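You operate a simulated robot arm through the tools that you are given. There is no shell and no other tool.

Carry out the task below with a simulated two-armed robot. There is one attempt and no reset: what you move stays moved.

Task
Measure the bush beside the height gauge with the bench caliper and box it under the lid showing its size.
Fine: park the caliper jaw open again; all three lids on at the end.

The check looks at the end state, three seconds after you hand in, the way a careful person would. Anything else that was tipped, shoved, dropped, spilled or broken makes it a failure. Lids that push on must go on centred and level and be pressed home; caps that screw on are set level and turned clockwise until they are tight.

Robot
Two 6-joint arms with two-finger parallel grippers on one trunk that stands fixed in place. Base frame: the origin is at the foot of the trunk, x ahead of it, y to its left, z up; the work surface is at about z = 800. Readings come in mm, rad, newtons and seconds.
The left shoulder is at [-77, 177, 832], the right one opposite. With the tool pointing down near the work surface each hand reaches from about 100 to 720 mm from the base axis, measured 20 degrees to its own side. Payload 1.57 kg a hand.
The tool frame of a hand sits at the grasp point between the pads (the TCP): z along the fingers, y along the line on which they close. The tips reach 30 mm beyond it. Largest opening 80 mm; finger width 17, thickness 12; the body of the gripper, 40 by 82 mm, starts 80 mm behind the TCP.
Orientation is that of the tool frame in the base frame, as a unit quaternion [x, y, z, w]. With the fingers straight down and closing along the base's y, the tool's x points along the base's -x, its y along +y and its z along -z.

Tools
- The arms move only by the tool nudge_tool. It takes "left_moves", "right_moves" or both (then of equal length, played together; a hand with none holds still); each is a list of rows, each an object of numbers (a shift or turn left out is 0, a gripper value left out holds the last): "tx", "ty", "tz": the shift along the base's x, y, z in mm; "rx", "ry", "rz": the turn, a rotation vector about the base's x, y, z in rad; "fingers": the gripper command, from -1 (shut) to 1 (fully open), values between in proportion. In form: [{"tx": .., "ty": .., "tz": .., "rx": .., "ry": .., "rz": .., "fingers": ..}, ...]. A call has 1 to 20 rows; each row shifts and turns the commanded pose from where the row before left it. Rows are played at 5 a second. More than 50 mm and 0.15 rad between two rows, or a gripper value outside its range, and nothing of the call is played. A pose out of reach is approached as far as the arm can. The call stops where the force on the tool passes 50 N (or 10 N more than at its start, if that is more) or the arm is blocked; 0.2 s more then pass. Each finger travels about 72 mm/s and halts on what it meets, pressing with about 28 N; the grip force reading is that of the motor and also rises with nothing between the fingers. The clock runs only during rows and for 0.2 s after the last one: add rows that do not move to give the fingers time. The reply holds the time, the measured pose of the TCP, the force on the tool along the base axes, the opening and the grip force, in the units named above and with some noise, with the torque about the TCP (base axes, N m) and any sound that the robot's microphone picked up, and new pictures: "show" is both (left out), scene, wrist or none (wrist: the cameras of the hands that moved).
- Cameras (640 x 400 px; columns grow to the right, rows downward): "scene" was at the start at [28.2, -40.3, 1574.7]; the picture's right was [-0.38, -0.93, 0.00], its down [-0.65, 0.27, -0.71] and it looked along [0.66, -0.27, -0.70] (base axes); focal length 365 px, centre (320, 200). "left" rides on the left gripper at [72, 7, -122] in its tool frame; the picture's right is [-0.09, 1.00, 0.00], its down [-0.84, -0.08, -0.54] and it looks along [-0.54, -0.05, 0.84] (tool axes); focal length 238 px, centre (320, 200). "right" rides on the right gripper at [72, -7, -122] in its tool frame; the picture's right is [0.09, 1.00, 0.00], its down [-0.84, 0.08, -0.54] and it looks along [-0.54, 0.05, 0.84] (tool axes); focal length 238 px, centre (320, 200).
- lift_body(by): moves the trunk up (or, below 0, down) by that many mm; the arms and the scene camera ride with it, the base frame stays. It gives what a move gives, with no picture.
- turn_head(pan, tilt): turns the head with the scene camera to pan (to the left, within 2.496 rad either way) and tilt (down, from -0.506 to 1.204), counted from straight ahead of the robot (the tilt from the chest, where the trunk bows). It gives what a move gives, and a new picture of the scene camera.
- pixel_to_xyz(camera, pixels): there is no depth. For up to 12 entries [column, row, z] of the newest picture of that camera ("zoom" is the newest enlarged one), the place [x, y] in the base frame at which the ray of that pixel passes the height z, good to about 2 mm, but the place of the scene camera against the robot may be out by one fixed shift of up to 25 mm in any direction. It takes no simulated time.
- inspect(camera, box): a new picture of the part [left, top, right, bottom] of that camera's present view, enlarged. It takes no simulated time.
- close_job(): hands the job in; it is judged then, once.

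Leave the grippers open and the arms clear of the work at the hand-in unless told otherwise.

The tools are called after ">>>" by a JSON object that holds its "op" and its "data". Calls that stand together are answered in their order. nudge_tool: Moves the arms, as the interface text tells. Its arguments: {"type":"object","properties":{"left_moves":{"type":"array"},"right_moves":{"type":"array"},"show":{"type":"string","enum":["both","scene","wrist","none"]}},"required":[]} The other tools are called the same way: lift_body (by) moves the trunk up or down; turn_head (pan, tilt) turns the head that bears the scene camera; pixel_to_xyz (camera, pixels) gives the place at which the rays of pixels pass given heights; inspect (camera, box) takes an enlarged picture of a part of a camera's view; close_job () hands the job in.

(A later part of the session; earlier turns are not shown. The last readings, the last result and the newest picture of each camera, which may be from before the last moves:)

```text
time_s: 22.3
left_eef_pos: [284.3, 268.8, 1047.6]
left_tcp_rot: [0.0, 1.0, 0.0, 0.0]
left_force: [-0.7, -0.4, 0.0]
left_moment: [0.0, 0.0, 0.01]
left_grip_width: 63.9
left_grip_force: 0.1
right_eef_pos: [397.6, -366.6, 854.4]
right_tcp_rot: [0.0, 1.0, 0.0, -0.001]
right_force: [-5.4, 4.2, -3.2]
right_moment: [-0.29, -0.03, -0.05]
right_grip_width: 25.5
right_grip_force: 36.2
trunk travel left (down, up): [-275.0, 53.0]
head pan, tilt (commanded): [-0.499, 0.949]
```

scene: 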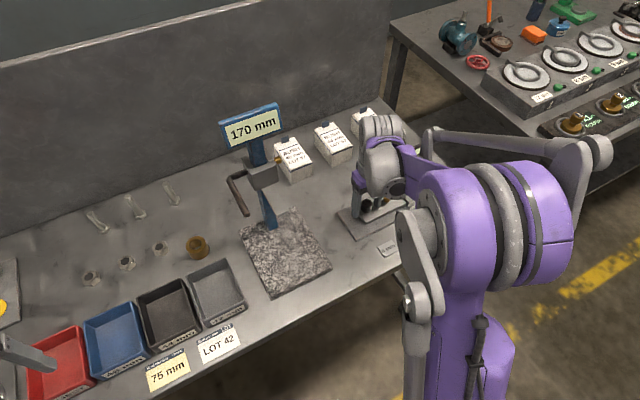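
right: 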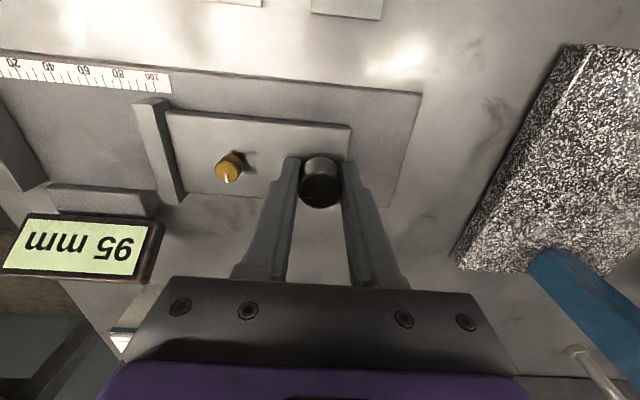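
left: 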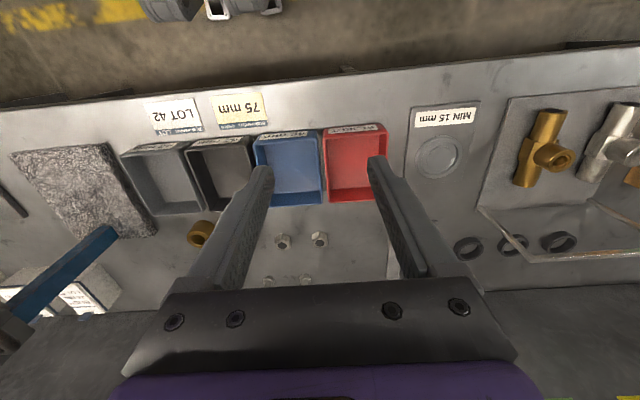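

It slides with about 4 N. The base stayed put. I use this chance to check the zero: I move the jaw towards closed, stopping about 6 mm short.

>>> {"op": "nudge_tool", "data": {"right_moves": [{"ty": -8}, {"ty": -9}, {"ty": -9}, {"ty": -9}, {"ty": -9}, {"ty": -9}, {"ty": -9}, {"ty": -9}, {"ty": -9}, {"ty": -9}, {}], "show": "both"}}

```text
time_s: 24.7
left_eef_pos: [282.8, 268.6, 1048.6]
left_tcp_rot: [0.0, 1.0, 0.0, 0.001]
left_force: [0.3, 0.3, 0.5]
left_moment: [-0.04, 0.01, -0.03]
left_grip_width: 64.0
left_grip_force: 0.1
right_eef_pos: [397.5, -456.1, 854.9]
right_tcp_rot: [0.0, 1.0, 0.0, 0.001]
right_force: [-6.6, -2.3, 15.3]
right_moment: [0.58, 1.01, 0.01]
right_grip_width: 25.5
right_grip_force: 36.9
trunk travel left (down, up): [-275.0, 53.0]
head pan, tilt (commanded): [-0.499, 0.949]
```

scene: 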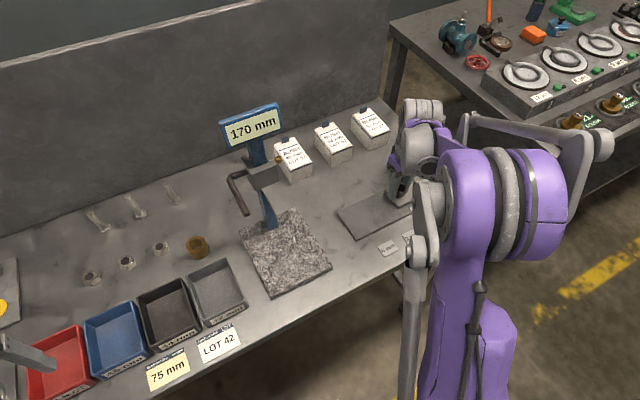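
right: 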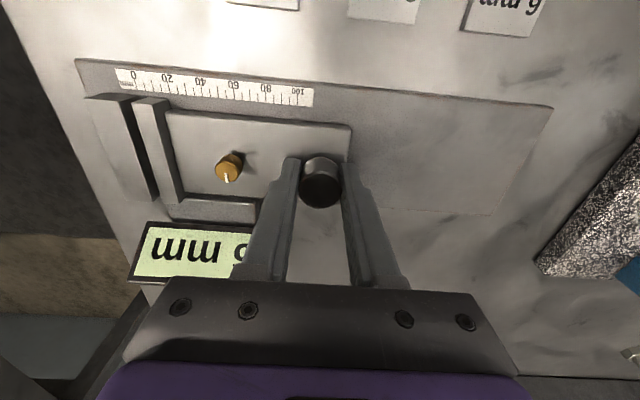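

The screen shows a single digit near 6 partly behind the finger. I zoom to read it.

>>> {"op": "inspect", "data": {"camera": "right", "box": [80, 60, 320, 290]}}

>>> {"op": "nudge_tool", "data": {"right_moves": [{"ty": -2}, {"ty": -1}, {"ty": -1}, {}], "show": "wrist"}}

```text
1.74 times, centred on (200, 175) of right
```

zoom: 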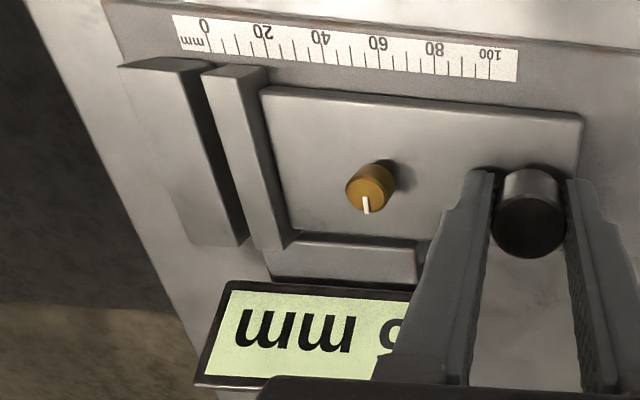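

```text
time_s: 25.7
left_eef_pos: [282.9, 268.8, 1048.0]
left_tcp_rot: [-0.001, 1.0, 0.0, 0.001]
left_force: [0.5, -0.6, 0.5]
left_moment: [-0.02, -0.01, 0.04]
left_grip_width: 64.0
left_grip_force: 0.0
right_eef_pos: [398.0, -460.4, 855.1]
right_tcp_rot: [0.0, 1.0, 0.0, 0.001]
right_force: [-11.3, -2.0, 9.2]
right_moment: [0.52, 0.06, -0.1]
right_grip_width: 25.4
right_grip_force: 37.0
trunk travel left (down, up): [-275.0, 53.0]
head pan, tilt (commanded): [-0.499, 0.949]
```

right: 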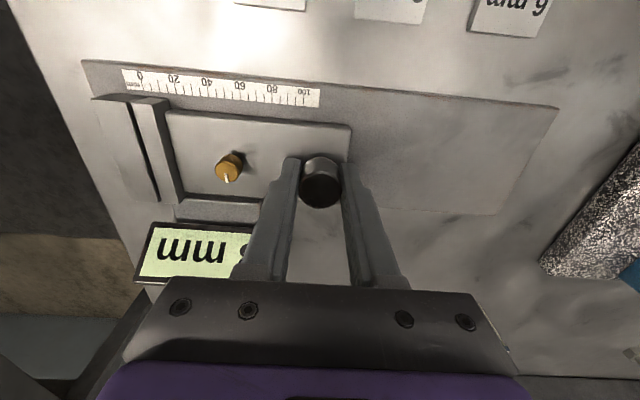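

Digit is likely 2 now (97 mm travelled from 99). I creep in 1 mm steps to contact.

>>> {"op": "nudge_tool", "data": {"right_moves": [{"ty": -0.7}, {"ty": -0.7}, {"ty": -0.6}, {}], "show": "wrist"}}

>>> {"op": "inspect", "data": {"camera": "right", "box": [80, 60, 320, 290]}}

```text
time_s: 26.7
left_eef_pos: [283.2, 269.1, 1048.0]
left_tcp_rot: [0.0, 1.0, 0.0, 0.0]
left_force: [-0.5, 0.3, -0.1]
left_moment: [-0.04, -0.02, -0.01]
left_grip_width: 63.8
left_grip_force: 0.1
right_eef_pos: [398.3, -461.8, 854.6]
right_tcp_rot: [0.0, 1.0, 0.0, 0.001]
right_force: [-4.2, -2.0, 19.9]
right_moment: [0.57, 0.8, 0.08]
right_grip_width: 25.2
right_grip_force: 37.4
trunk travel left (down, up): [-275.0, 53.0]
head pan, tilt (commanded): [-0.499, 0.949]
```

right: 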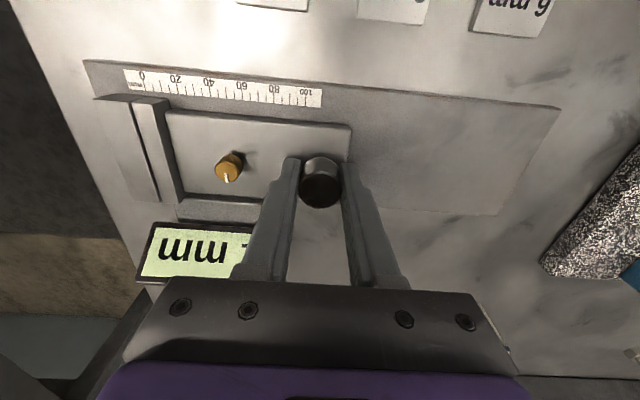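

```text
1.74 times, centred on (200, 175) of right
```

zoom: 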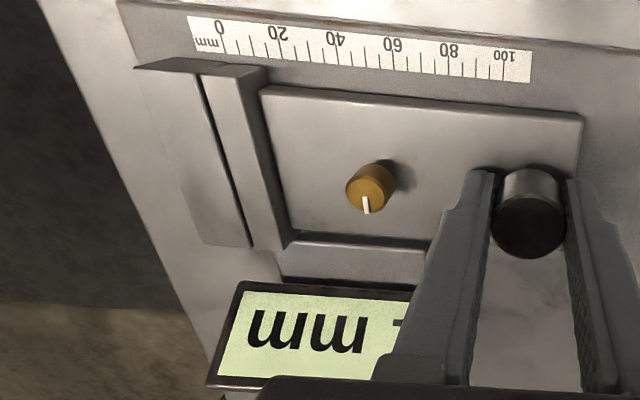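

Reads like 1 mm with a hairline gap. One more millimetre.

>>> {"op": "nudge_tool", "data": {"right_moves": [{"ty": -0.7}, {"ty": -0.7}, {}], "show": "wrist"}}

>>> {"op": "inspect", "data": {"camera": "right", "box": [80, 60, 320, 290]}}

```text
time_s: 27.5
left_eef_pos: [283.3, 268.0, 1048.6]
left_tcp_rot: [-0.001, 1.0, 0.0, 0.001]
left_force: [-1.1, 0.0, 0.3]
left_moment: [-0.03, -0.02, 0.0]
left_grip_width: 63.7
left_grip_force: 0.0
right_eef_pos: [398.4, -462.4, 854.6]
right_tcp_rot: [-0.001, 1.0, 0.0, 0.0]
right_force: [-8.5, 4.1, 4.8]
right_moment: [-0.41, -0.83, 0.01]
right_grip_width: 25.7
right_grip_force: 36.8
trunk travel left (down, up): [-275.0, 53.0]
head pan, tilt (commanded): [-0.499, 0.949]
```

right: 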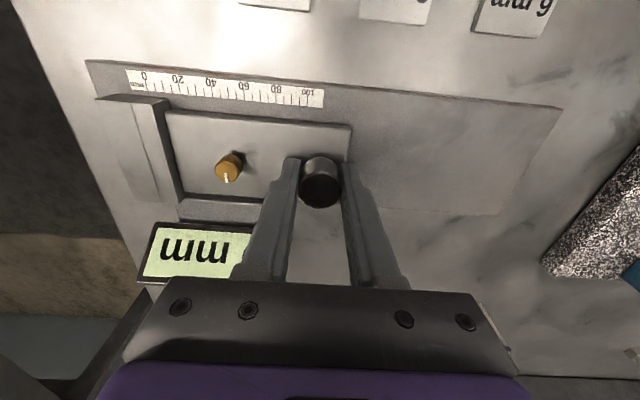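

```text
1.74 times, centred on (200, 175) of right
```

zoom: 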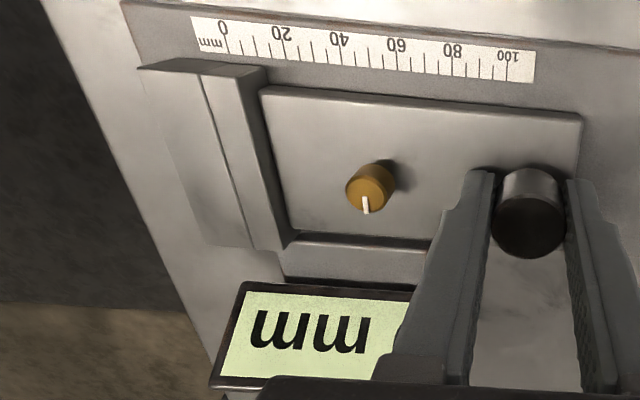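

Jaws look closed. I zoom harder at the screen near the finger to see the digit.

>>> {"op": "inspect", "data": {"camera": "right", "box": [130, 215, 290, 290]}}

```text
4.00 times, centred on (210, 252) of right
```

zoom: 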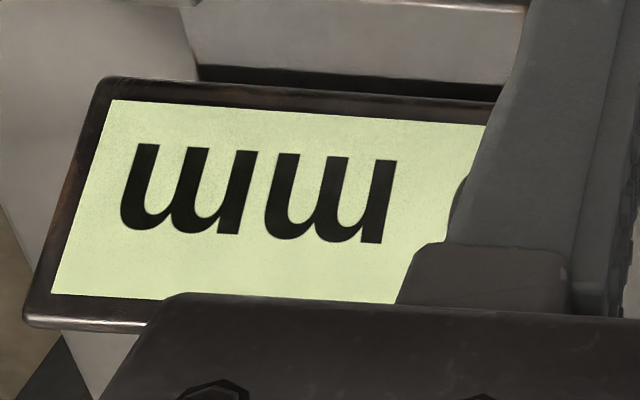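

A round left edge of "0" shows beside the finger: zero is true (99 mm of travel for 99 on the screen). Now I slide the jaw back open, to the parked 100 mm.

>>> {"op": "nudge_tool", "data": {"right_moves": [{"ty": 5}, {"ty": 9}, {"ty": 10}, {"ty": 10}, {"ty": 10}, {"ty": 10}, {"ty": 10}, {"ty": 10}, {"ty": 10}, {"ty": 10}, {"ty": 5}, {}], "show": "wrist"}}

```text
time_s: 30.1
left_eef_pos: [284.6, 269.8, 1048.0]
left_tcp_rot: [0.001, 1.0, -0.001, -0.001]
left_force: [0.6, 0.7, -0.5]
left_moment: [0.01, 0.04, 0.0]
left_grip_width: 64.2
left_grip_force: 0.0
right_eef_pos: [397.3, -362.8, 853.9]
right_tcp_rot: [-0.001, 1.0, 0.0, 0.001]
right_force: [6.6, 0.5, 23.0]
right_moment: [0.14, -0.73, -0.02]
right_grip_width: 25.8
right_grip_force: 37.3
trunk travel left (down, up): [-275.0, 53.0]
head pan, tilt (commanded): [-0.499, 0.949]
```

right: 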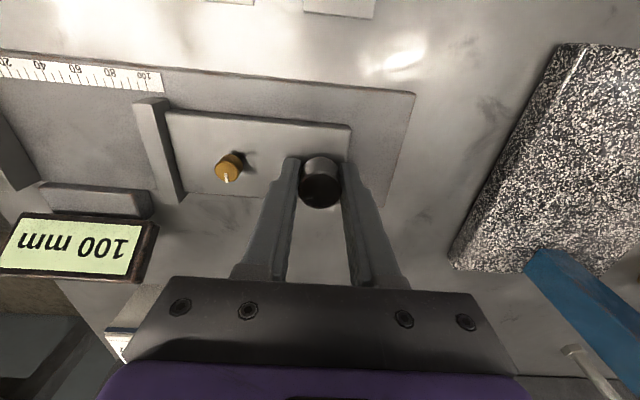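

The jaw is back at 100 mm. I open the fingers, rise straight up and retreat toward the robot.

>>> {"op": "nudge_tool", "data": {"right_moves": [{"fingers": 0.25}, {"fingers": 0.25}, {"tz": 30}, {"tz": 45}, {"tz": 45}, {"tz": 30, "tx": -30}, {"tx": -45}, {"tx": -45}, {"tx": -45}, {}], "show": "both"}}

```text
time_s: 32.3
left_eef_pos: [285.4, 267.9, 1047.3]
left_tcp_rot: [0.0, 1.0, 0.0, 0.0]
left_force: [-0.2, -0.8, 0.1]
left_moment: [0.04, 0.02, -0.03]
left_grip_width: 63.6
left_grip_force: 0.0
right_eef_pos: [233.4, -364.9, 1004.2]
right_tcp_rot: [0.0, 1.0, 0.0, 0.0]
right_force: [0.4, -0.2, -0.5]
right_moment: [-0.01, 0.03, 0.03]
right_grip_width: 50.0
right_grip_force: 0.0
trunk travel left (down, up): [-275.0, 53.0]
head pan, tilt (commanded): [-0.499, 0.949]
```

scene: 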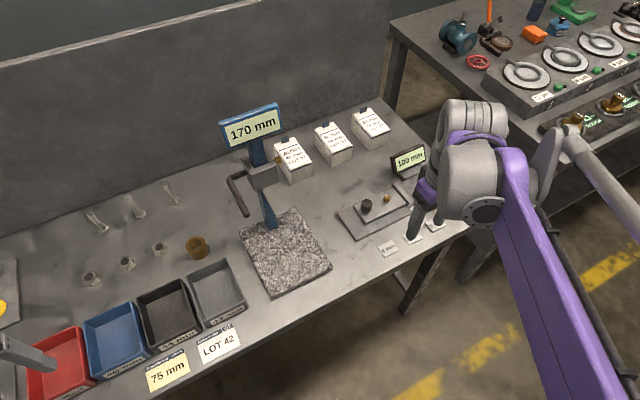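
right: 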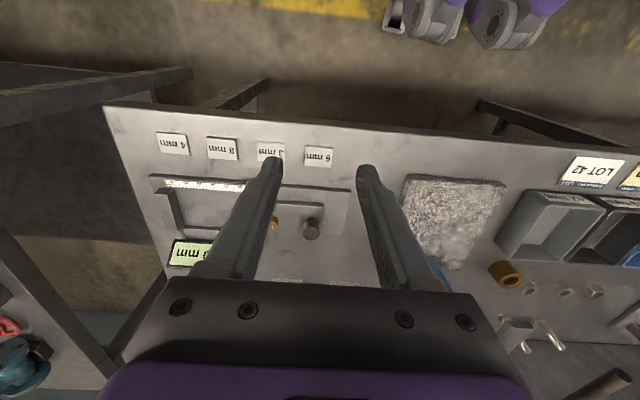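

Now I sweep the right hand across at x ≈ 233, turning it −90° about z so it will grip the bush along x (jaws will then touch its ±y sides).

>>> {"op": "nudge_tool", "data": {"right_moves": [{"ty": 33, "rz": -0.1428}, {"ty": 33, "rz": -0.1428}, {"ty": 33, "rz": -0.1428}, {"ty": 33, "rz": -0.1428}, {"ty": 33, "rz": -0.1428}, {"ty": 33, "rz": -0.1428}, {"ty": 33, "rz": -0.1428}, {"ty": 33, "rz": -0.1428}, {"ty": 33, "rz": -0.1428}, {"ty": 33, "rz": -0.1428}, {"ty": 33, "rz": -0.1428}, {"fingers": 1}, {"fingers": 1}], "show": "both"}}

```text
time_s: 35.1
left_eef_pos: [285.1, 269.1, 1047.5]
left_tcp_rot: [0.0, 1.0, 0.0, 0.0]
left_force: [0.4, 0.3, -0.4]
left_moment: [-0.01, 0.0, 0.0]
left_grip_width: 64.2
left_grip_force: 0.1
right_eef_pos: [233.9, -1.9, 1003.4]
right_tcp_rot: [0.707, 0.707, 0.0, -0.001]
right_force: [-0.1, -0.5, 0.5]
right_moment: [0.03, 0.01, -0.02]
right_grip_width: 80.2
right_grip_force: 0.1
trunk travel left (down, up): [-275.0, 53.0]
head pan, tilt (commanded): [-0.499, 0.949]
```

scene: 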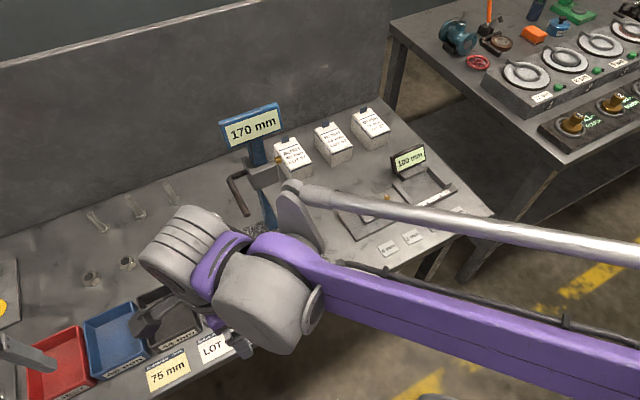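
right: 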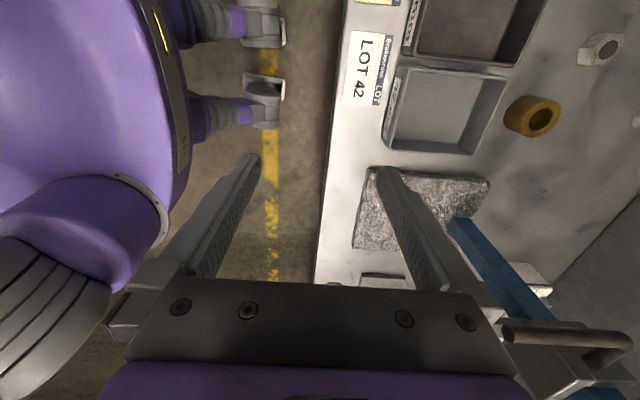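

The hand turned properly (tool y now along +x, camera on the +y side). The gauge's rod shows near bottom right at (510–630, 330–365); I compute where it is, and the bush at (533,116).

>>> {"op": "pixel_to_xyz", "data": {"camera": "right", "pixels": [[508, 338, 950], [508, 338, 980], [508, 338, 1000], [628, 352, 980], [628, 352, 1000], [540, 118, 830], [468, 222, 815]]}}

>>> {"op": "inspect", "data": {"camera": "right", "box": [400, 60, 640, 400]}}

```text
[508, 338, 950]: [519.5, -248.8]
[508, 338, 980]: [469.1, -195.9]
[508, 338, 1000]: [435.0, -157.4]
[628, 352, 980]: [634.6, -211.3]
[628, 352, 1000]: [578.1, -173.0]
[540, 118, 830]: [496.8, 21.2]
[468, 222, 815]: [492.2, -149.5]
```

```text
1.18 times, centred on (520, 230) of right
```

zoom: 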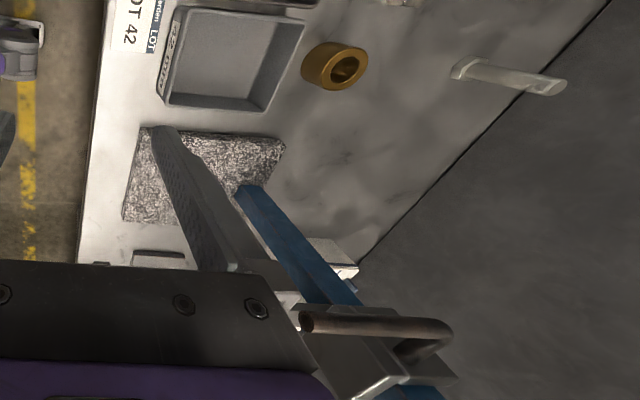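

The gauge's rod lies at about z 1040, from (368, −90) to (465, −97). I'll stay at y ≥ 20 and go forward in stages at this height.

>>> {"op": "nudge_tool", "data": {"right_moves": [{"ty": 40}, {"tx": 45}, {"tx": 45}, {"tx": 45}, {"tx": 40}, {}], "show": "both"}}

```text
time_s: 36.5
left_eef_pos: [284.4, 268.6, 1048.2]
left_tcp_rot: [0.0, 1.0, 0.0, -0.001]
left_force: [-0.2, -0.1, -0.9]
left_moment: [-0.02, 0.03, -0.01]
left_grip_width: 64.0
left_grip_force: 0.0
right_eef_pos: [408.2, 38.8, 1002.6]
right_tcp_rot: [0.707, 0.707, 0.0, 0.0]
right_force: [0.6, 0.2, -0.4]
right_moment: [0.0, 0.01, -0.01]
right_grip_width: 80.1
right_grip_force: 0.0
trunk travel left (down, up): [-275.0, 53.0]
head pan, tilt (commanded): [-0.499, 0.949]
```

scene: 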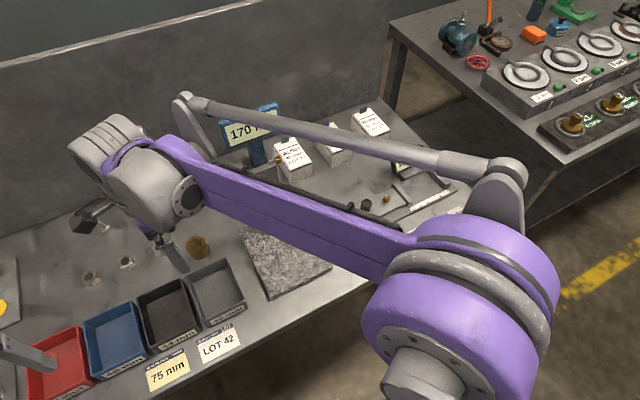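
right: 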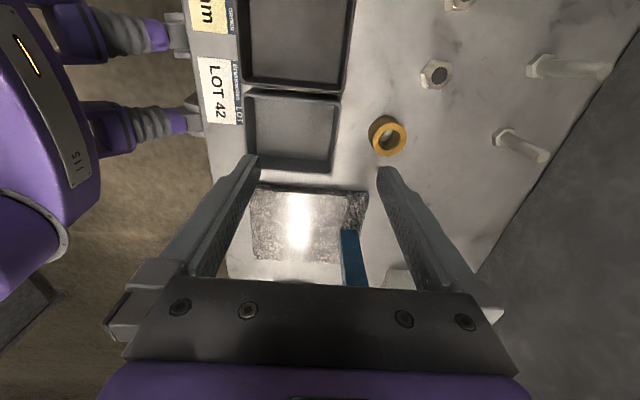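

The right forearm's side rod would come too near the gauge screen when the hand goes down here. Better: I retreat the right hand the same way, and let the left hand carry the bush to the free strip in front of the granite plate, about (262, −150), where the right hand can take it without crossing the gauge.

>>> {"op": "nudge_tool", "data": {"right_moves": [{"tx": -40}, {"tx": -45}, {"tx": -45}, {"tx": -45}, {"ty": -40}, {"ty": -45}, {"ty": -45}, {"ty": -45}, {"ty": -45}, {"ty": -45}, {"ty": -45}, {"ty": -45}, {"ty": -45}, {}], "show": "both"}}

```text
time_s: 39.5
left_eef_pos: [284.1, 268.8, 1047.9]
left_tcp_rot: [-0.001, 1.0, 0.001, 0.0]
left_force: [0.0, 0.4, -0.2]
left_moment: [-0.01, 0.02, 0.0]
left_grip_width: 64.1
left_grip_force: 0.2
right_eef_pos: [232.4, -361.6, 1002.8]
right_tcp_rot: [0.706, 0.708, -0.001, 0.0]
right_force: [0.0, -0.3, -0.5]
right_moment: [-0.01, -0.01, -0.02]
right_grip_width: 80.1
right_grip_force: 0.0
trunk travel left (down, up): [-275.0, 53.0]
head pan, tilt (commanded): [-0.499, 0.949]
```

scene: 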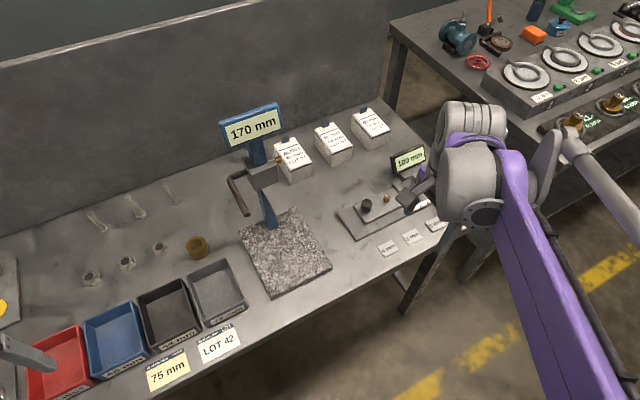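
right: 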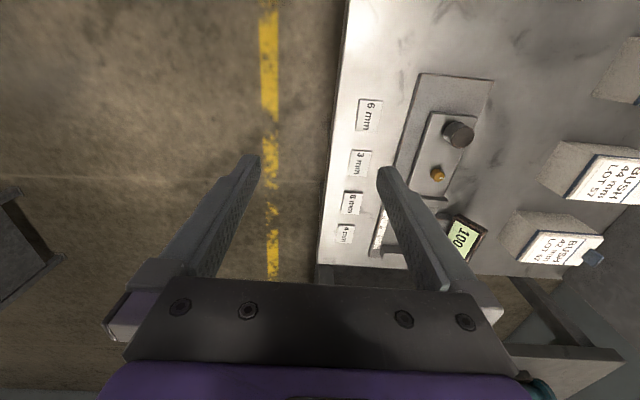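

I query the table's front edge and the strip in front of the granite.

>>> {"op": "pixel_to_xyz", "data": {"camera": "right", "pixels": [[350, 10, 800], [335, 140, 800], [368, 115, 805], [318, 265, 800], [620, 70, 850], [576, 190, 855], [541, 254, 855]]}}

>>> {"op": "pixel_to_xyz", "data": {"camera": "scene", "pixels": [[270, 330, 800], [300, 315, 800], [340, 293, 800], [380, 272, 800], [240, 335, 800], [231, 322, 800], [238, 345, 800]]}}

>>> {"op": "inspect", "data": {"camera": "scene", "box": [190, 250, 400, 390]}}

```text
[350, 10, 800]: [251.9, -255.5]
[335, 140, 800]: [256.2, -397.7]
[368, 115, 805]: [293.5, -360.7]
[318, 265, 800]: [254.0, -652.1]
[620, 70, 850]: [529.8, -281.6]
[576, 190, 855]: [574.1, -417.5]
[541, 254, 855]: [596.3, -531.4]
```

```text
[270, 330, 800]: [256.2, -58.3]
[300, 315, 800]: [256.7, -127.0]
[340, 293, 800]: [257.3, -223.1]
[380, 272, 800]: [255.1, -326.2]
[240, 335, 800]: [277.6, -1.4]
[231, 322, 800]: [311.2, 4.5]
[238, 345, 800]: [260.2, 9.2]
```

```text
2.86 times, centred on (295, 320) of scene
```

zoom: 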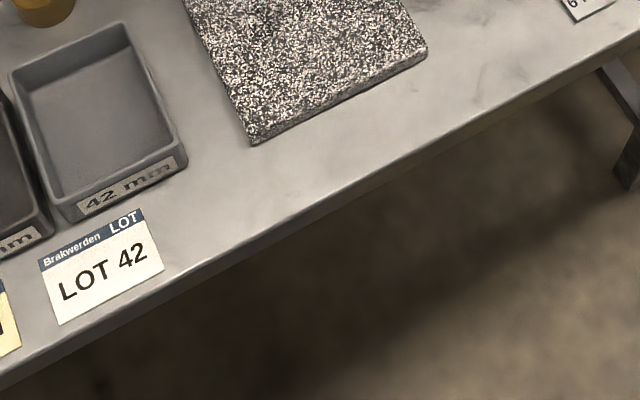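

The strip right in front of the granite is only 60 mm deep; the patch between granite (y −228) and the caliper (y −305) near (298, −268) is roomier. I move the right hand aside to y ≈ −520 and bring the left hand back above the bush.

>>> {"op": "nudge_tool", "data": {"right_moves": [{"ty": -40, "tz": 12}, {"ty": -40, "tz": 12}, {"ty": -40, "tz": 12}, {"ty": -40, "tz": 12}, {}, {}, {}, {}, {}, {}, {}], "left_moves": [{"tx": 30, "ty": -30, "fingers": 1}, {"tx": 30, "ty": -30}, {"tx": 30, "ty": -30}, {"tx": 30, "ty": -30}, {"tx": 30, "ty": -35}, {"tx": 30, "ty": -35}, {"tx": 34, "ty": -30}, {"ty": -27, "tz": -30}, {"tz": -45}, {"tz": -42}, {}], "show": "both"}}

```text
time_s: 41.9
left_eef_pos: [499.7, 24.7, 929.4]
left_tcp_rot: [0.0, 1.0, 0.0, -0.001]
left_force: [-0.6, 0.7, 0.6]
left_moment: [-0.03, 0.02, 0.02]
left_grip_width: 80.2
left_grip_force: 0.1
right_eef_pos: [233.1, -520.8, 1053.1]
right_tcp_rot: [0.707, 0.708, 0.0, 0.0]
right_force: [0.9, -0.3, 1.2]
right_moment: [0.03, -0.01, -0.02]
right_grip_width: 80.3
right_grip_force: 0.1
trunk travel left (down, up): [-275.0, 53.0]
head pan, tilt (commanded): [-0.499, 0.949]
```

scene: 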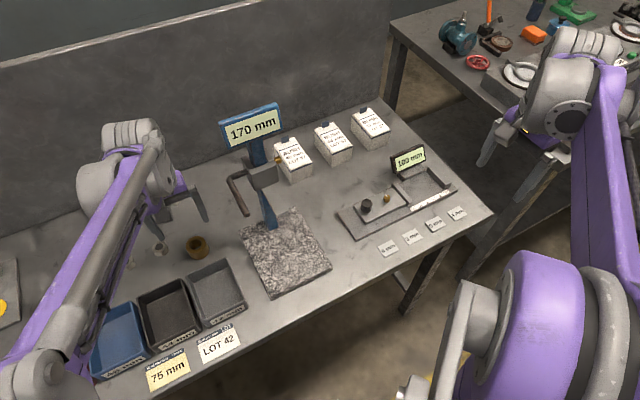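
right: 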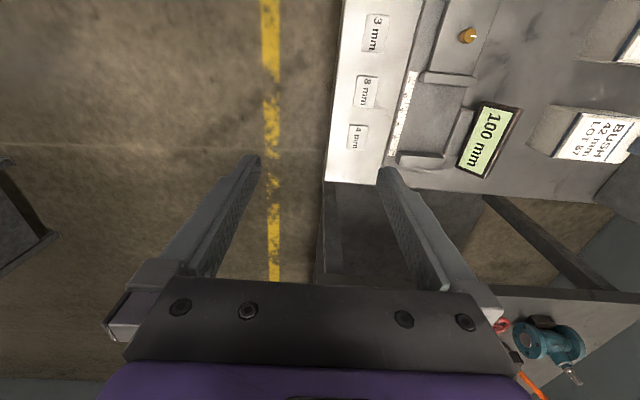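
left: 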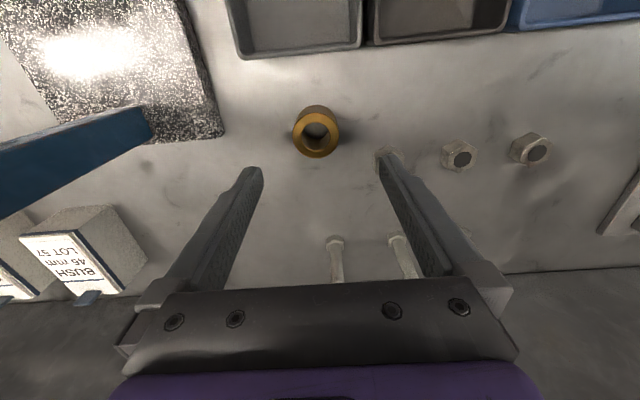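

I check the bush (ring near (317,136)) and nearest nut (388,156).

>>> {"op": "pixel_to_xyz", "data": {"camera": "left", "pixels": [[317, 136, 830], [293, 136, 830], [340, 136, 830], [317, 157, 830], [317, 106, 800], [378, 158, 810], [388, 150, 800]]}}

```text
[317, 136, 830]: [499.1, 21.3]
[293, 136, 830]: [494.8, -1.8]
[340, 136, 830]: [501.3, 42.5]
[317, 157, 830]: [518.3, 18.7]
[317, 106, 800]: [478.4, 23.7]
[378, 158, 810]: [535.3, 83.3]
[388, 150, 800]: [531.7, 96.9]
```

Centre (499, 21). I shift −3.5 mm in y, descend to z ≈ 836 and grip.

>>> {"op": "nudge_tool", "data": {"left_moves": [{"ty": -3.5, "tx": -0.5}, {"tz": -40}, {"tz": -38}, {"tz": -15}, {}, {"fingers": -1}, {"fingers": -1}, {"fingers": -1}, {"fingers": -1}, {"tz": 20}, {"tz": 40}, {"tz": 20}, {}], "show": "wrist"}}

```text
time_s: 44.7
left_eef_pos: [496.8, 18.7, 917.3]
left_tcp_rot: [0.0, 1.0, 0.001, 0.0]
left_force: [0.1, 0.2, -2.0]
left_moment: [0.0, 0.01, 0.01]
left_grip_width: 43.1
left_grip_force: 27.6
right_eef_pos: [231.9, -520.2, 1052.6]
right_tcp_rot: [0.706, 0.708, 0.0, 0.0]
right_force: [-1.1, 0.7, 0.4]
right_moment: [-0.02, -0.01, 0.01]
right_grip_width: 80.2
right_grip_force: 0.1
trunk travel left (down, up): [-275.0, 53.0]
head pan, tilt (commanded): [-0.499, 0.949]
```

left: 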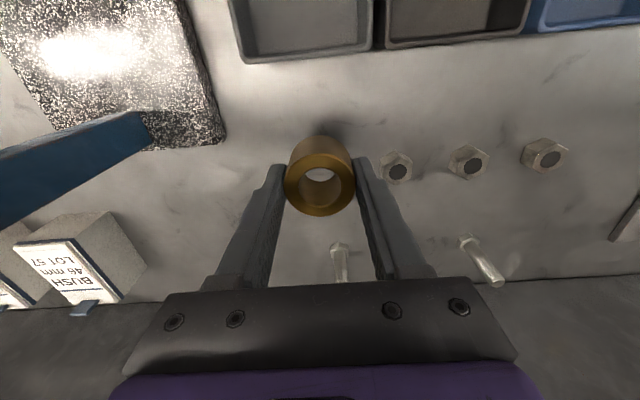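

Bush held at z 917. I pull back to x ≈ 262, then sweep to y ≈ −268 in front of the gauge.

>>> {"op": "nudge_tool", "data": {"left_moves": [{"tx": -45}, {"tx": -45}, {"tx": -45}, {"tx": -45}, {"tx": -45}, {"tx": -10, "ty": -30}, {"ty": -40}, {"ty": -40}, {}], "show": "both"}}

```text
time_s: 46.7
left_eef_pos: [260.5, -90.2, 914.2]
left_tcp_rot: [0.0, 1.0, 0.0, 0.0]
left_force: [-0.7, -0.1, -1.1]
left_moment: [0.02, 0.03, 0.0]
left_grip_width: 43.1
left_grip_force: 28.0
right_eef_pos: [233.3, -519.9, 1052.7]
right_tcp_rot: [0.706, 0.708, 0.0, 0.0]
right_force: [0.4, 0.1, -0.2]
right_moment: [0.0, 0.0, -0.02]
right_grip_width: 80.1
right_grip_force: 0.1
trunk travel left (down, up): [-275.0, 53.0]
head pan, tilt (commanded): [-0.499, 0.949]
```

scene: 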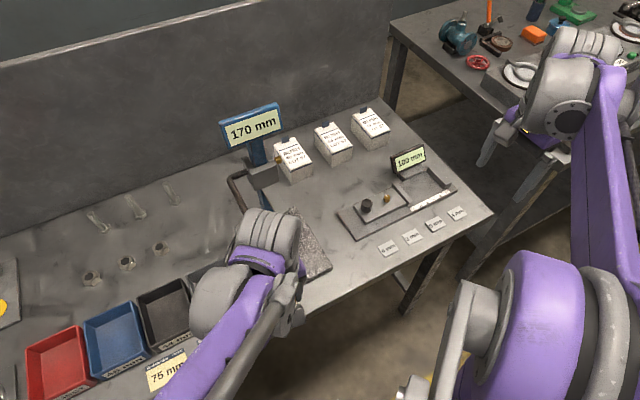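
left: 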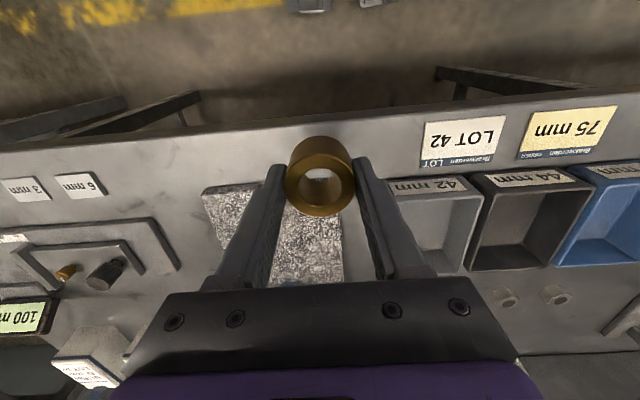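

All clear; I continue to y ≈ −268, then forward to x ≈ 296.

>>> {"op": "nudge_tool", "data": {"left_moves": [{"ty": -44}, {"ty": -45}, {"ty": -45}, {"ty": -44}, {"tx": 35}, {}], "show": "both"}}

```text
time_s: 48.1
left_eef_pos: [298.3, -269.3, 918.7]
left_tcp_rot: [0.0, 1.0, 0.001, 0.0]
left_force: [-0.8, 0.1, -1.7]
left_moment: [0.05, 0.02, -0.02]
left_grip_width: 43.2
left_grip_force: 27.9
right_eef_pos: [231.9, -520.1, 1051.9]
right_tcp_rot: [0.706, 0.708, 0.001, 0.0]
right_force: [-0.2, -1.3, 0.3]
right_moment: [0.0, -0.01, -0.02]
right_grip_width: 80.1
right_grip_force: 0.2
trunk travel left (down, up): [-275.0, 53.0]
head pan, tilt (commanded): [-0.499, 0.949]
```

scene: 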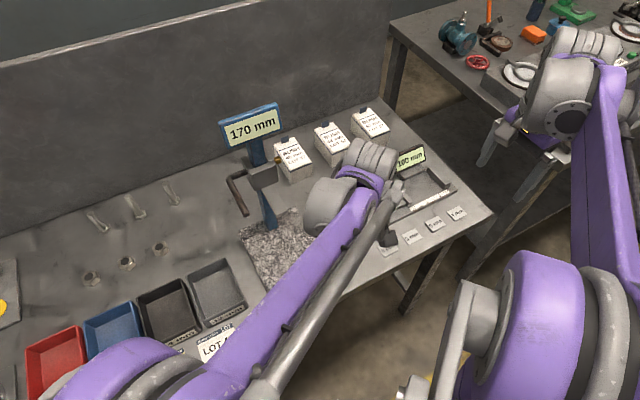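
left: 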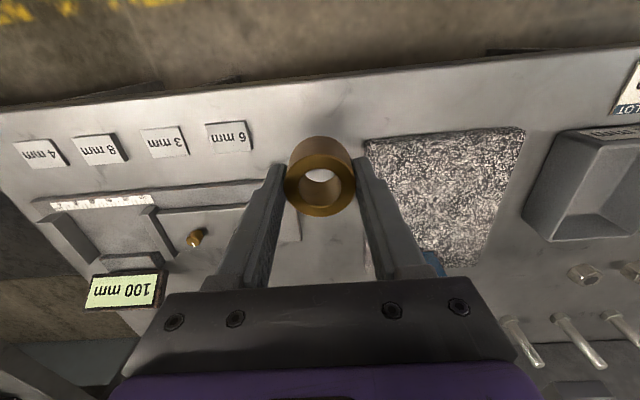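

I check clearances: granite corner (365,140), the 6 mm tile (248,150), caliper plate corner (290,185).

>>> {"op": "pixel_to_xyz", "data": {"camera": "left", "pixels": [[364, 142, 815], [370, 200, 815], [250, 150, 803], [207, 128, 803], [290, 178, 805], [289, 240, 805]]}}

```text
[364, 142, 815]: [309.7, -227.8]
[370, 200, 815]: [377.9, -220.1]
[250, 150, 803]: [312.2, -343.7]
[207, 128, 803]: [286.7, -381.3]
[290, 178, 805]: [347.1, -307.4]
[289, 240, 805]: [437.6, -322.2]
```

Plenty of room. I lower the bush to the table at about (293, −271), open to ~56 mm and rise.

>>> {"op": "nudge_tool", "data": {"left_moves": [{"tx": -5, "ty": -2}, {"tz": -40}, {"tz": -30}, {"tz": -10}, {"tz": -2.5}, {}, {"fingers": 0.4}, {"fingers": 0.4}, {"fingers": 0.4}], "show": "wrist"}}

```text
time_s: 50.1
left_eef_pos: [292.8, -272.0, 835.7]
left_tcp_rot: [0.0, 1.0, 0.0, -0.001]
left_force: [0.8, -0.4, 0.5]
left_moment: [0.03, -0.01, 0.02]
left_grip_width: 56.5
left_grip_force: 0.1
right_eef_pos: [233.5, -519.5, 1054.1]
right_tcp_rot: [0.706, 0.708, 0.0, 0.001]
right_force: [0.3, -0.2, 0.8]
right_moment: [0.0, 0.0, -0.01]
right_grip_width: 79.8
right_grip_force: 0.0
trunk travel left (down, up): [-275.0, 53.0]
head pan, tilt (commanded): [-0.499, 0.949]
```

left: 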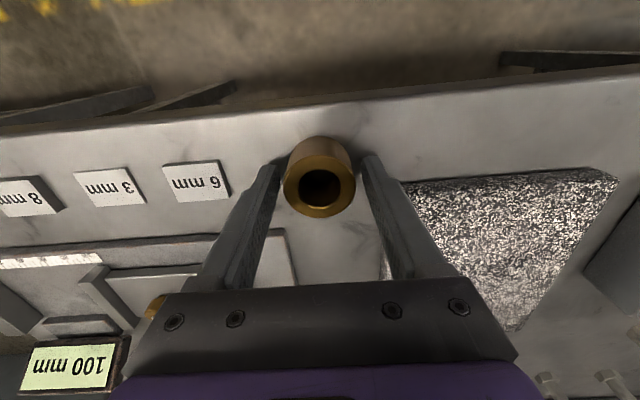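

Released, bush upright. The left hand rises and goes back to its own side the way it came.

>>> {"op": "nudge_tool", "data": {"left_moves": [{"tz": 30}, {"tz": 40}, {"tz": 30, "tx": -20}, {"tx": -15, "ty": 40}, {"ty": 48}, {"ty": 48}, {"ty": 48}, {"ty": 48}, {"ty": 48}, {"ty": 48}, {"ty": 48}, {"ty": 48}, {"ty": 48}, {"ty": 48}, {"ty": 30}, {"tz": 50}, {"tz": 50}, {}], "show": "both"}}

```text
time_s: 53.9
left_eef_pos: [257.0, 278.5, 1033.8]
left_tcp_rot: [0.0, 1.0, 0.0, 0.0]
left_force: [0.0, -0.4, 0.3]
left_moment: [-0.03, 0.03, 0.03]
left_grip_width: 55.7
left_grip_force: 0.0
right_eef_pos: [232.6, -520.7, 1052.3]
right_tcp_rot: [0.706, 0.708, 0.0, 0.0]
right_force: [0.0, 0.6, 0.6]
right_moment: [-0.03, 0.0, 0.01]
right_grip_width: 80.2
right_grip_force: 0.0
trunk travel left (down, up): [-275.0, 53.0]
head pan, tilt (commanded): [-0.499, 0.949]
```

scene: 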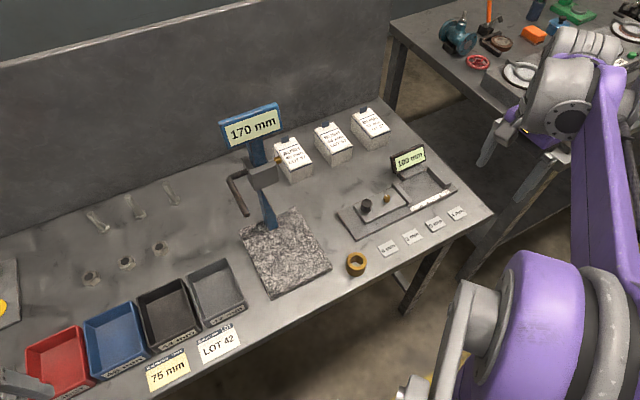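
left: 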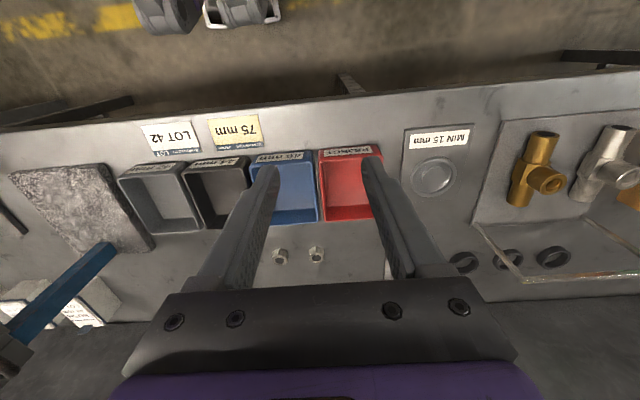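

The bush stands at (293, −271). The right hand now moves over it, keeping the closing line along x.

>>> {"op": "nudge_tool", "data": {"right_moves": [{"ty": 48}, {"ty": 48}, {"ty": 48}, {"ty": 48}, {"ty": 45, "tx": 10}, {"tx": 45, "ty": 13}, {"tz": -40}, {"tz": -40}, {"tz": -40}, {}], "show": "both"}}

```text
time_s: 56.1
left_eef_pos: [257.2, 278.1, 1032.8]
left_tcp_rot: [0.001, 1.0, 0.0, 0.0]
left_force: [0.7, -0.8, 0.0]
left_moment: [-0.01, -0.01, -0.02]
left_grip_width: 56.0
left_grip_force: 0.1
right_eef_pos: [286.1, -271.0, 931.8]
right_tcp_rot: [0.706, 0.708, 0.0, 0.0]
right_force: [-0.5, 0.2, -0.4]
right_moment: [0.02, 0.0, 0.01]
right_grip_width: 79.8
right_grip_force: 0.1
trunk travel left (down, up): [-275.0, 53.0]
head pan, tilt (commanded): [-0.499, 0.949]
```

scene: 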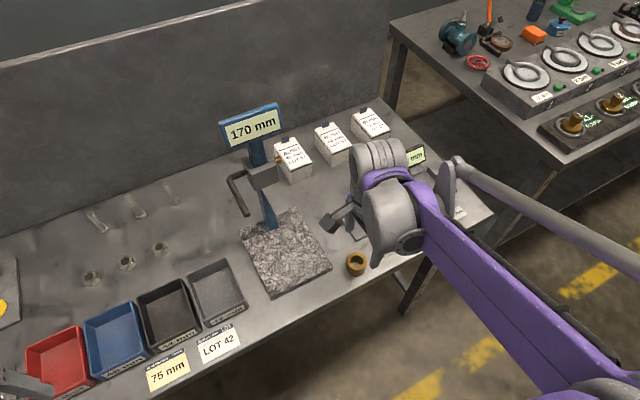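
right: 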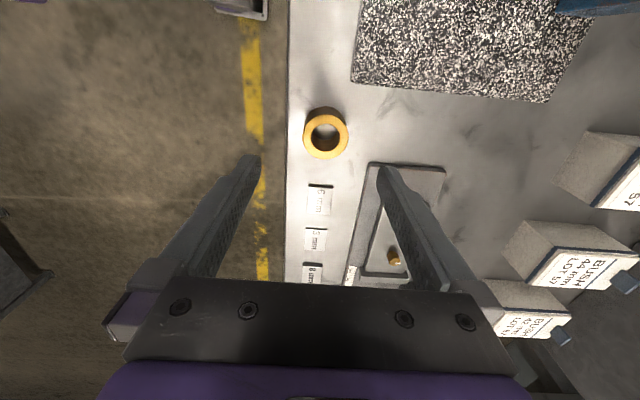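

>>> {"op": "pixel_to_xyz", "data": {"camera": "right", "pixels": [[325, 136, 830], [303, 136, 830], [348, 136, 830], [325, 158, 830], [325, 106, 800], [366, 165, 810]]}}

```text
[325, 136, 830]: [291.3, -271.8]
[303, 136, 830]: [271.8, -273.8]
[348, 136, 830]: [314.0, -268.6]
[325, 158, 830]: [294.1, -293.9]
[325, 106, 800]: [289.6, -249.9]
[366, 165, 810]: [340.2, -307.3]
```

Bush centre about (292.5, −271.5). I shift 6.5 mm in x, go down to z ≈ 836 and grip, then lift 60 mm.

>>> {"op": "nudge_tool", "data": {"right_moves": [{"tx": 6.5, "ty": -0.5}, {"tz": -40}, {"tz": -40}, {"tz": -15.5}, {}, {"fingers": -1}, {"fingers": -1}, {"fingers": -1}, {"fingers": -1}, {"tz": 15}, {"tz": 30}, {"tz": 30}, {}], "show": "both"}}

```text
time_s: 58.9
left_eef_pos: [257.6, 277.0, 1033.1]
left_tcp_rot: [0.0, 1.0, 0.0, -0.001]
left_force: [-0.4, 0.5, 0.2]
left_moment: [-0.03, 0.0, -0.01]
left_grip_width: 55.9
left_grip_force: 0.2
right_eef_pos: [294.6, -273.2, 913.0]
right_tcp_rot: [0.707, 0.708, 0.0, 0.0]
right_force: [0.5, 0.1, -2.7]
right_moment: [0.02, 0.03, 0.01]
right_grip_width: 43.0
right_grip_force: 27.6
trunk travel left (down, up): [-275.0, 53.0]
head pan, tilt (commanded): [-0.499, 0.949]
```

scene: 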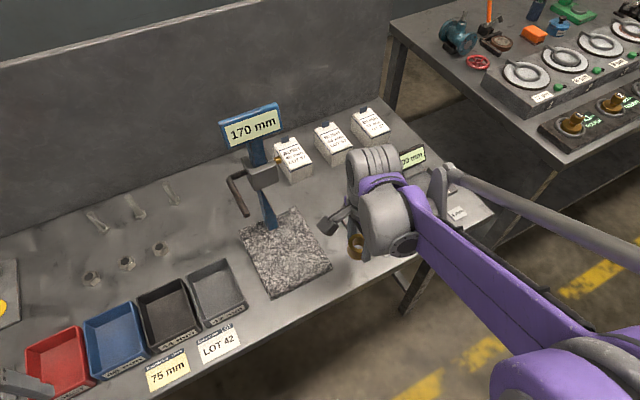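
right: 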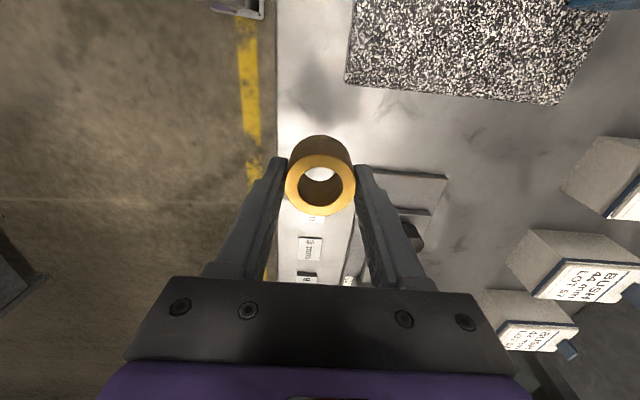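

Held at ~43 mm. I carry it over at this height to above the caliper's open gap, near (395, −545).

>>> {"op": "nudge_tool", "data": {"right_moves": [{"ty": -45}, {"ty": -45}, {"ty": -45}, {"ty": -45}, {"ty": -45}, {"ty": -46}, {"tx": 35}, {"tx": 35}, {"tx": 30}, {}], "show": "both"}}

```text
time_s: 61.1
left_eef_pos: [258.3, 278.1, 1034.2]
left_tcp_rot: [0.0, 1.0, 0.0, 0.0]
left_force: [-0.5, 0.4, 0.1]
left_moment: [-0.04, -0.01, 0.04]
left_grip_width: 56.1
left_grip_force: 0.0
right_eef_pos: [394.3, -543.3, 910.3]
right_tcp_rot: [0.707, 0.708, -0.001, 0.001]
right_force: [-1.2, -0.9, -1.8]
right_moment: [-0.03, -0.03, 0.01]
right_grip_width: 42.9
right_grip_force: 27.7
trunk travel left (down, up): [-275.0, 53.0]
head pan, tilt (commanded): [-0.499, 0.949]
```

scene: 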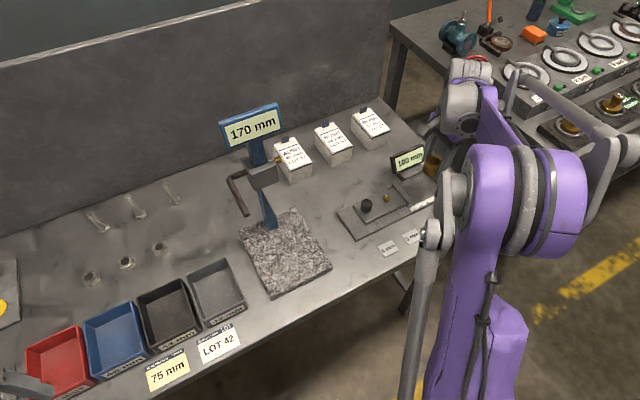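
right: 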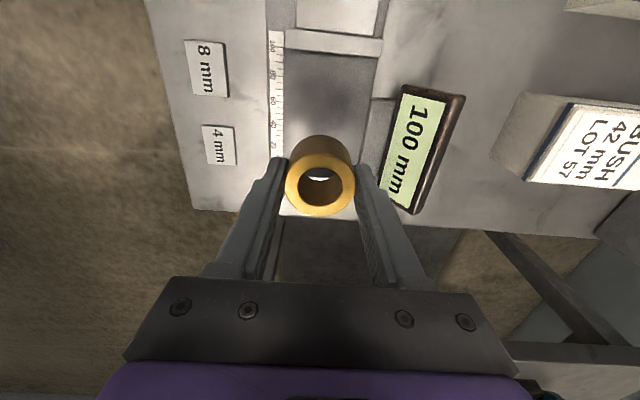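

I check bed edges in this view: left edge (282,110), right edge (372,110), jaw inner line (330,55), fixed jaw lower left (283,215).

>>> {"op": "inspect", "data": {"camera": "right", "box": [220, 0, 440, 260]}}

>>> {"op": "pixel_to_xyz", "data": {"camera": "right", "pixels": [[286, 100, 810], [372, 100, 810], [286, 48, 835], [382, 55, 835], [270, 100, 810], [283, 215, 835], [284, 30, 835], [382, 40, 835], [270, 165, 810], [278, 36, 810]]}}

```text
1.54 times, centred on (330, 130) of right
```

zoom: 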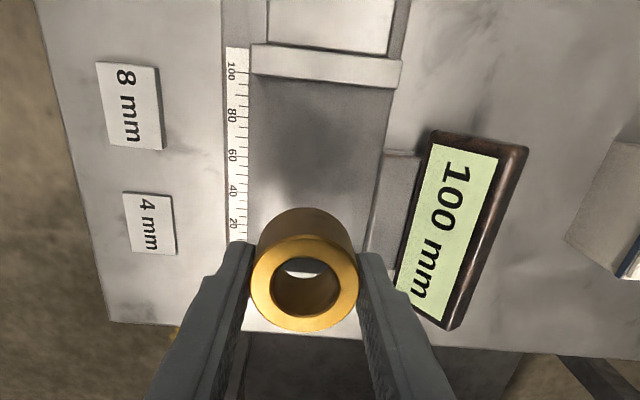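

```text
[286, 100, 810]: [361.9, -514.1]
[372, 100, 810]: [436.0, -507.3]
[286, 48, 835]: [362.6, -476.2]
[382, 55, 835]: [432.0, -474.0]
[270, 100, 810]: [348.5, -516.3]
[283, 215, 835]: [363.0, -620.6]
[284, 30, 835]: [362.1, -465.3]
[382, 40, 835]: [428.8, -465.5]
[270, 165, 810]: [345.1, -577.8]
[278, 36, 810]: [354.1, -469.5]
```

Jaws span x 362–430 (mid 396) and the bush will clear the fixed jaw by ~8 mm. I lower to z ≈ 852 first.

>>> {"op": "nudge_tool", "data": {"right_moves": [{"tx": 1.5, "tz": -25}, {"tz": -20}, {"tz": -13}, {}], "show": "wrist"}}

```text
time_s: 62.1
left_eef_pos: [258.8, 278.3, 1033.4]
left_tcp_rot: [0.0, 1.0, 0.0, 0.001]
left_force: [-0.7, -0.5, 1.2]
left_moment: [0.0, 0.01, -0.04]
left_grip_width: 56.0
left_grip_force: 0.0
right_eef_pos: [397.0, -544.5, 853.2]
right_tcp_rot: [0.706, 0.708, 0.0, 0.0]
right_force: [0.0, -0.3, -2.1]
right_moment: [0.02, 0.01, -0.02]
right_grip_width: 42.9
right_grip_force: 27.5
trunk travel left (down, up): [-275.0, 53.0]
head pan, tilt (commanded): [-0.499, 0.949]
```

right: 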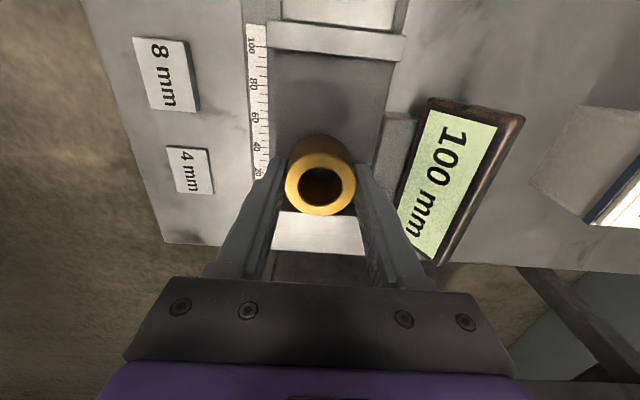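

No contact yet (Fz −2 N is its weight). I go down in 2 mm steps watching force.

>>> {"op": "nudge_tool", "data": {"right_moves": [{"tz": -2}, {"tz": -2}, {}], "show": "none"}}

```text
time_s: 62.9
left_eef_pos: [257.0, 276.6, 1033.3]
left_tcp_rot: [0.0, 1.0, 0.0, 0.001]
left_force: [-0.3, 0.1, 0.4]
left_moment: [-0.01, 0.01, 0.0]
left_grip_width: 55.7
left_grip_force: 0.1
right_eef_pos: [396.0, -543.0, 847.7]
right_tcp_rot: [0.707, 0.707, -0.001, 0.0]
right_force: [-0.5, 0.1, -2.5]
right_moment: [-0.03, -0.05, 0.02]
right_grip_width: 43.3
right_grip_force: 28.0
trunk travel left (down, up): [-275.0, 53.0]
head pan, tilt (commanded): [-0.499, 0.949]
```

>>> {"op": "nudge_tool", "data": {"right_moves": [{"tz": -1}, {"tz": -1}, {}], "show": "none"}}

```text
time_s: 63.7
left_eef_pos: [257.0, 277.1, 1033.8]
left_tcp_rot: [0.0, 1.0, 0.0, 0.0]
left_force: [0.0, 0.4, -0.3]
left_moment: [0.0, 0.01, 0.01]
left_grip_width: 56.2
left_grip_force: 0.1
right_eef_pos: [395.0, -542.4, 848.2]
right_tcp_rot: [0.706, 0.708, 0.0, 0.002]
right_force: [0.5, -5.7, 13.9]
right_moment: [-0.08, -0.08, -0.03]
right_grip_width: 43.1
right_grip_force: 27.7
trunk travel left (down, up): [-275.0, 53.0]
head pan, tilt (commanded): [-0.499, 0.949]
```

Contact at TCP z ≈ 848 (bed near 812). I ease up 1 mm and open the fingers to ~56 mm.

>>> {"op": "nudge_tool", "data": {"right_moves": [{"tz": 1}, {}, {"fingers": 0.4}, {"fingers": 0.4}, {"fingers": 0.4}], "show": "wrist"}}

```text
time_s: 64.9
left_eef_pos: [257.8, 277.6, 1033.1]
left_tcp_rot: [0.0, 1.0, 0.0, 0.001]
left_force: [0.5, -0.2, -0.5]
left_moment: [-0.02, 0.01, 0.03]
left_grip_width: 55.9
left_grip_force: 0.1
right_eef_pos: [395.0, -542.7, 846.7]
right_tcp_rot: [0.706, 0.708, 0.0, 0.0]
right_force: [-2.4, 2.4, -2.4]
right_moment: [0.04, 0.11, 0.08]
right_grip_width: 54.1
right_grip_force: 0.1
trunk travel left (down, up): [-275.0, 53.0]
head pan, tilt (commanded): [-0.499, 0.949]
```

right: 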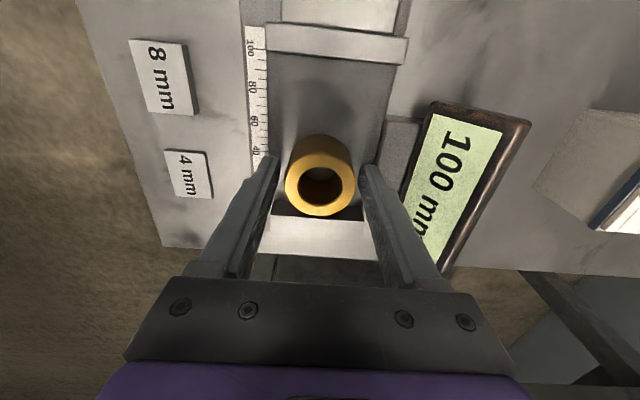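

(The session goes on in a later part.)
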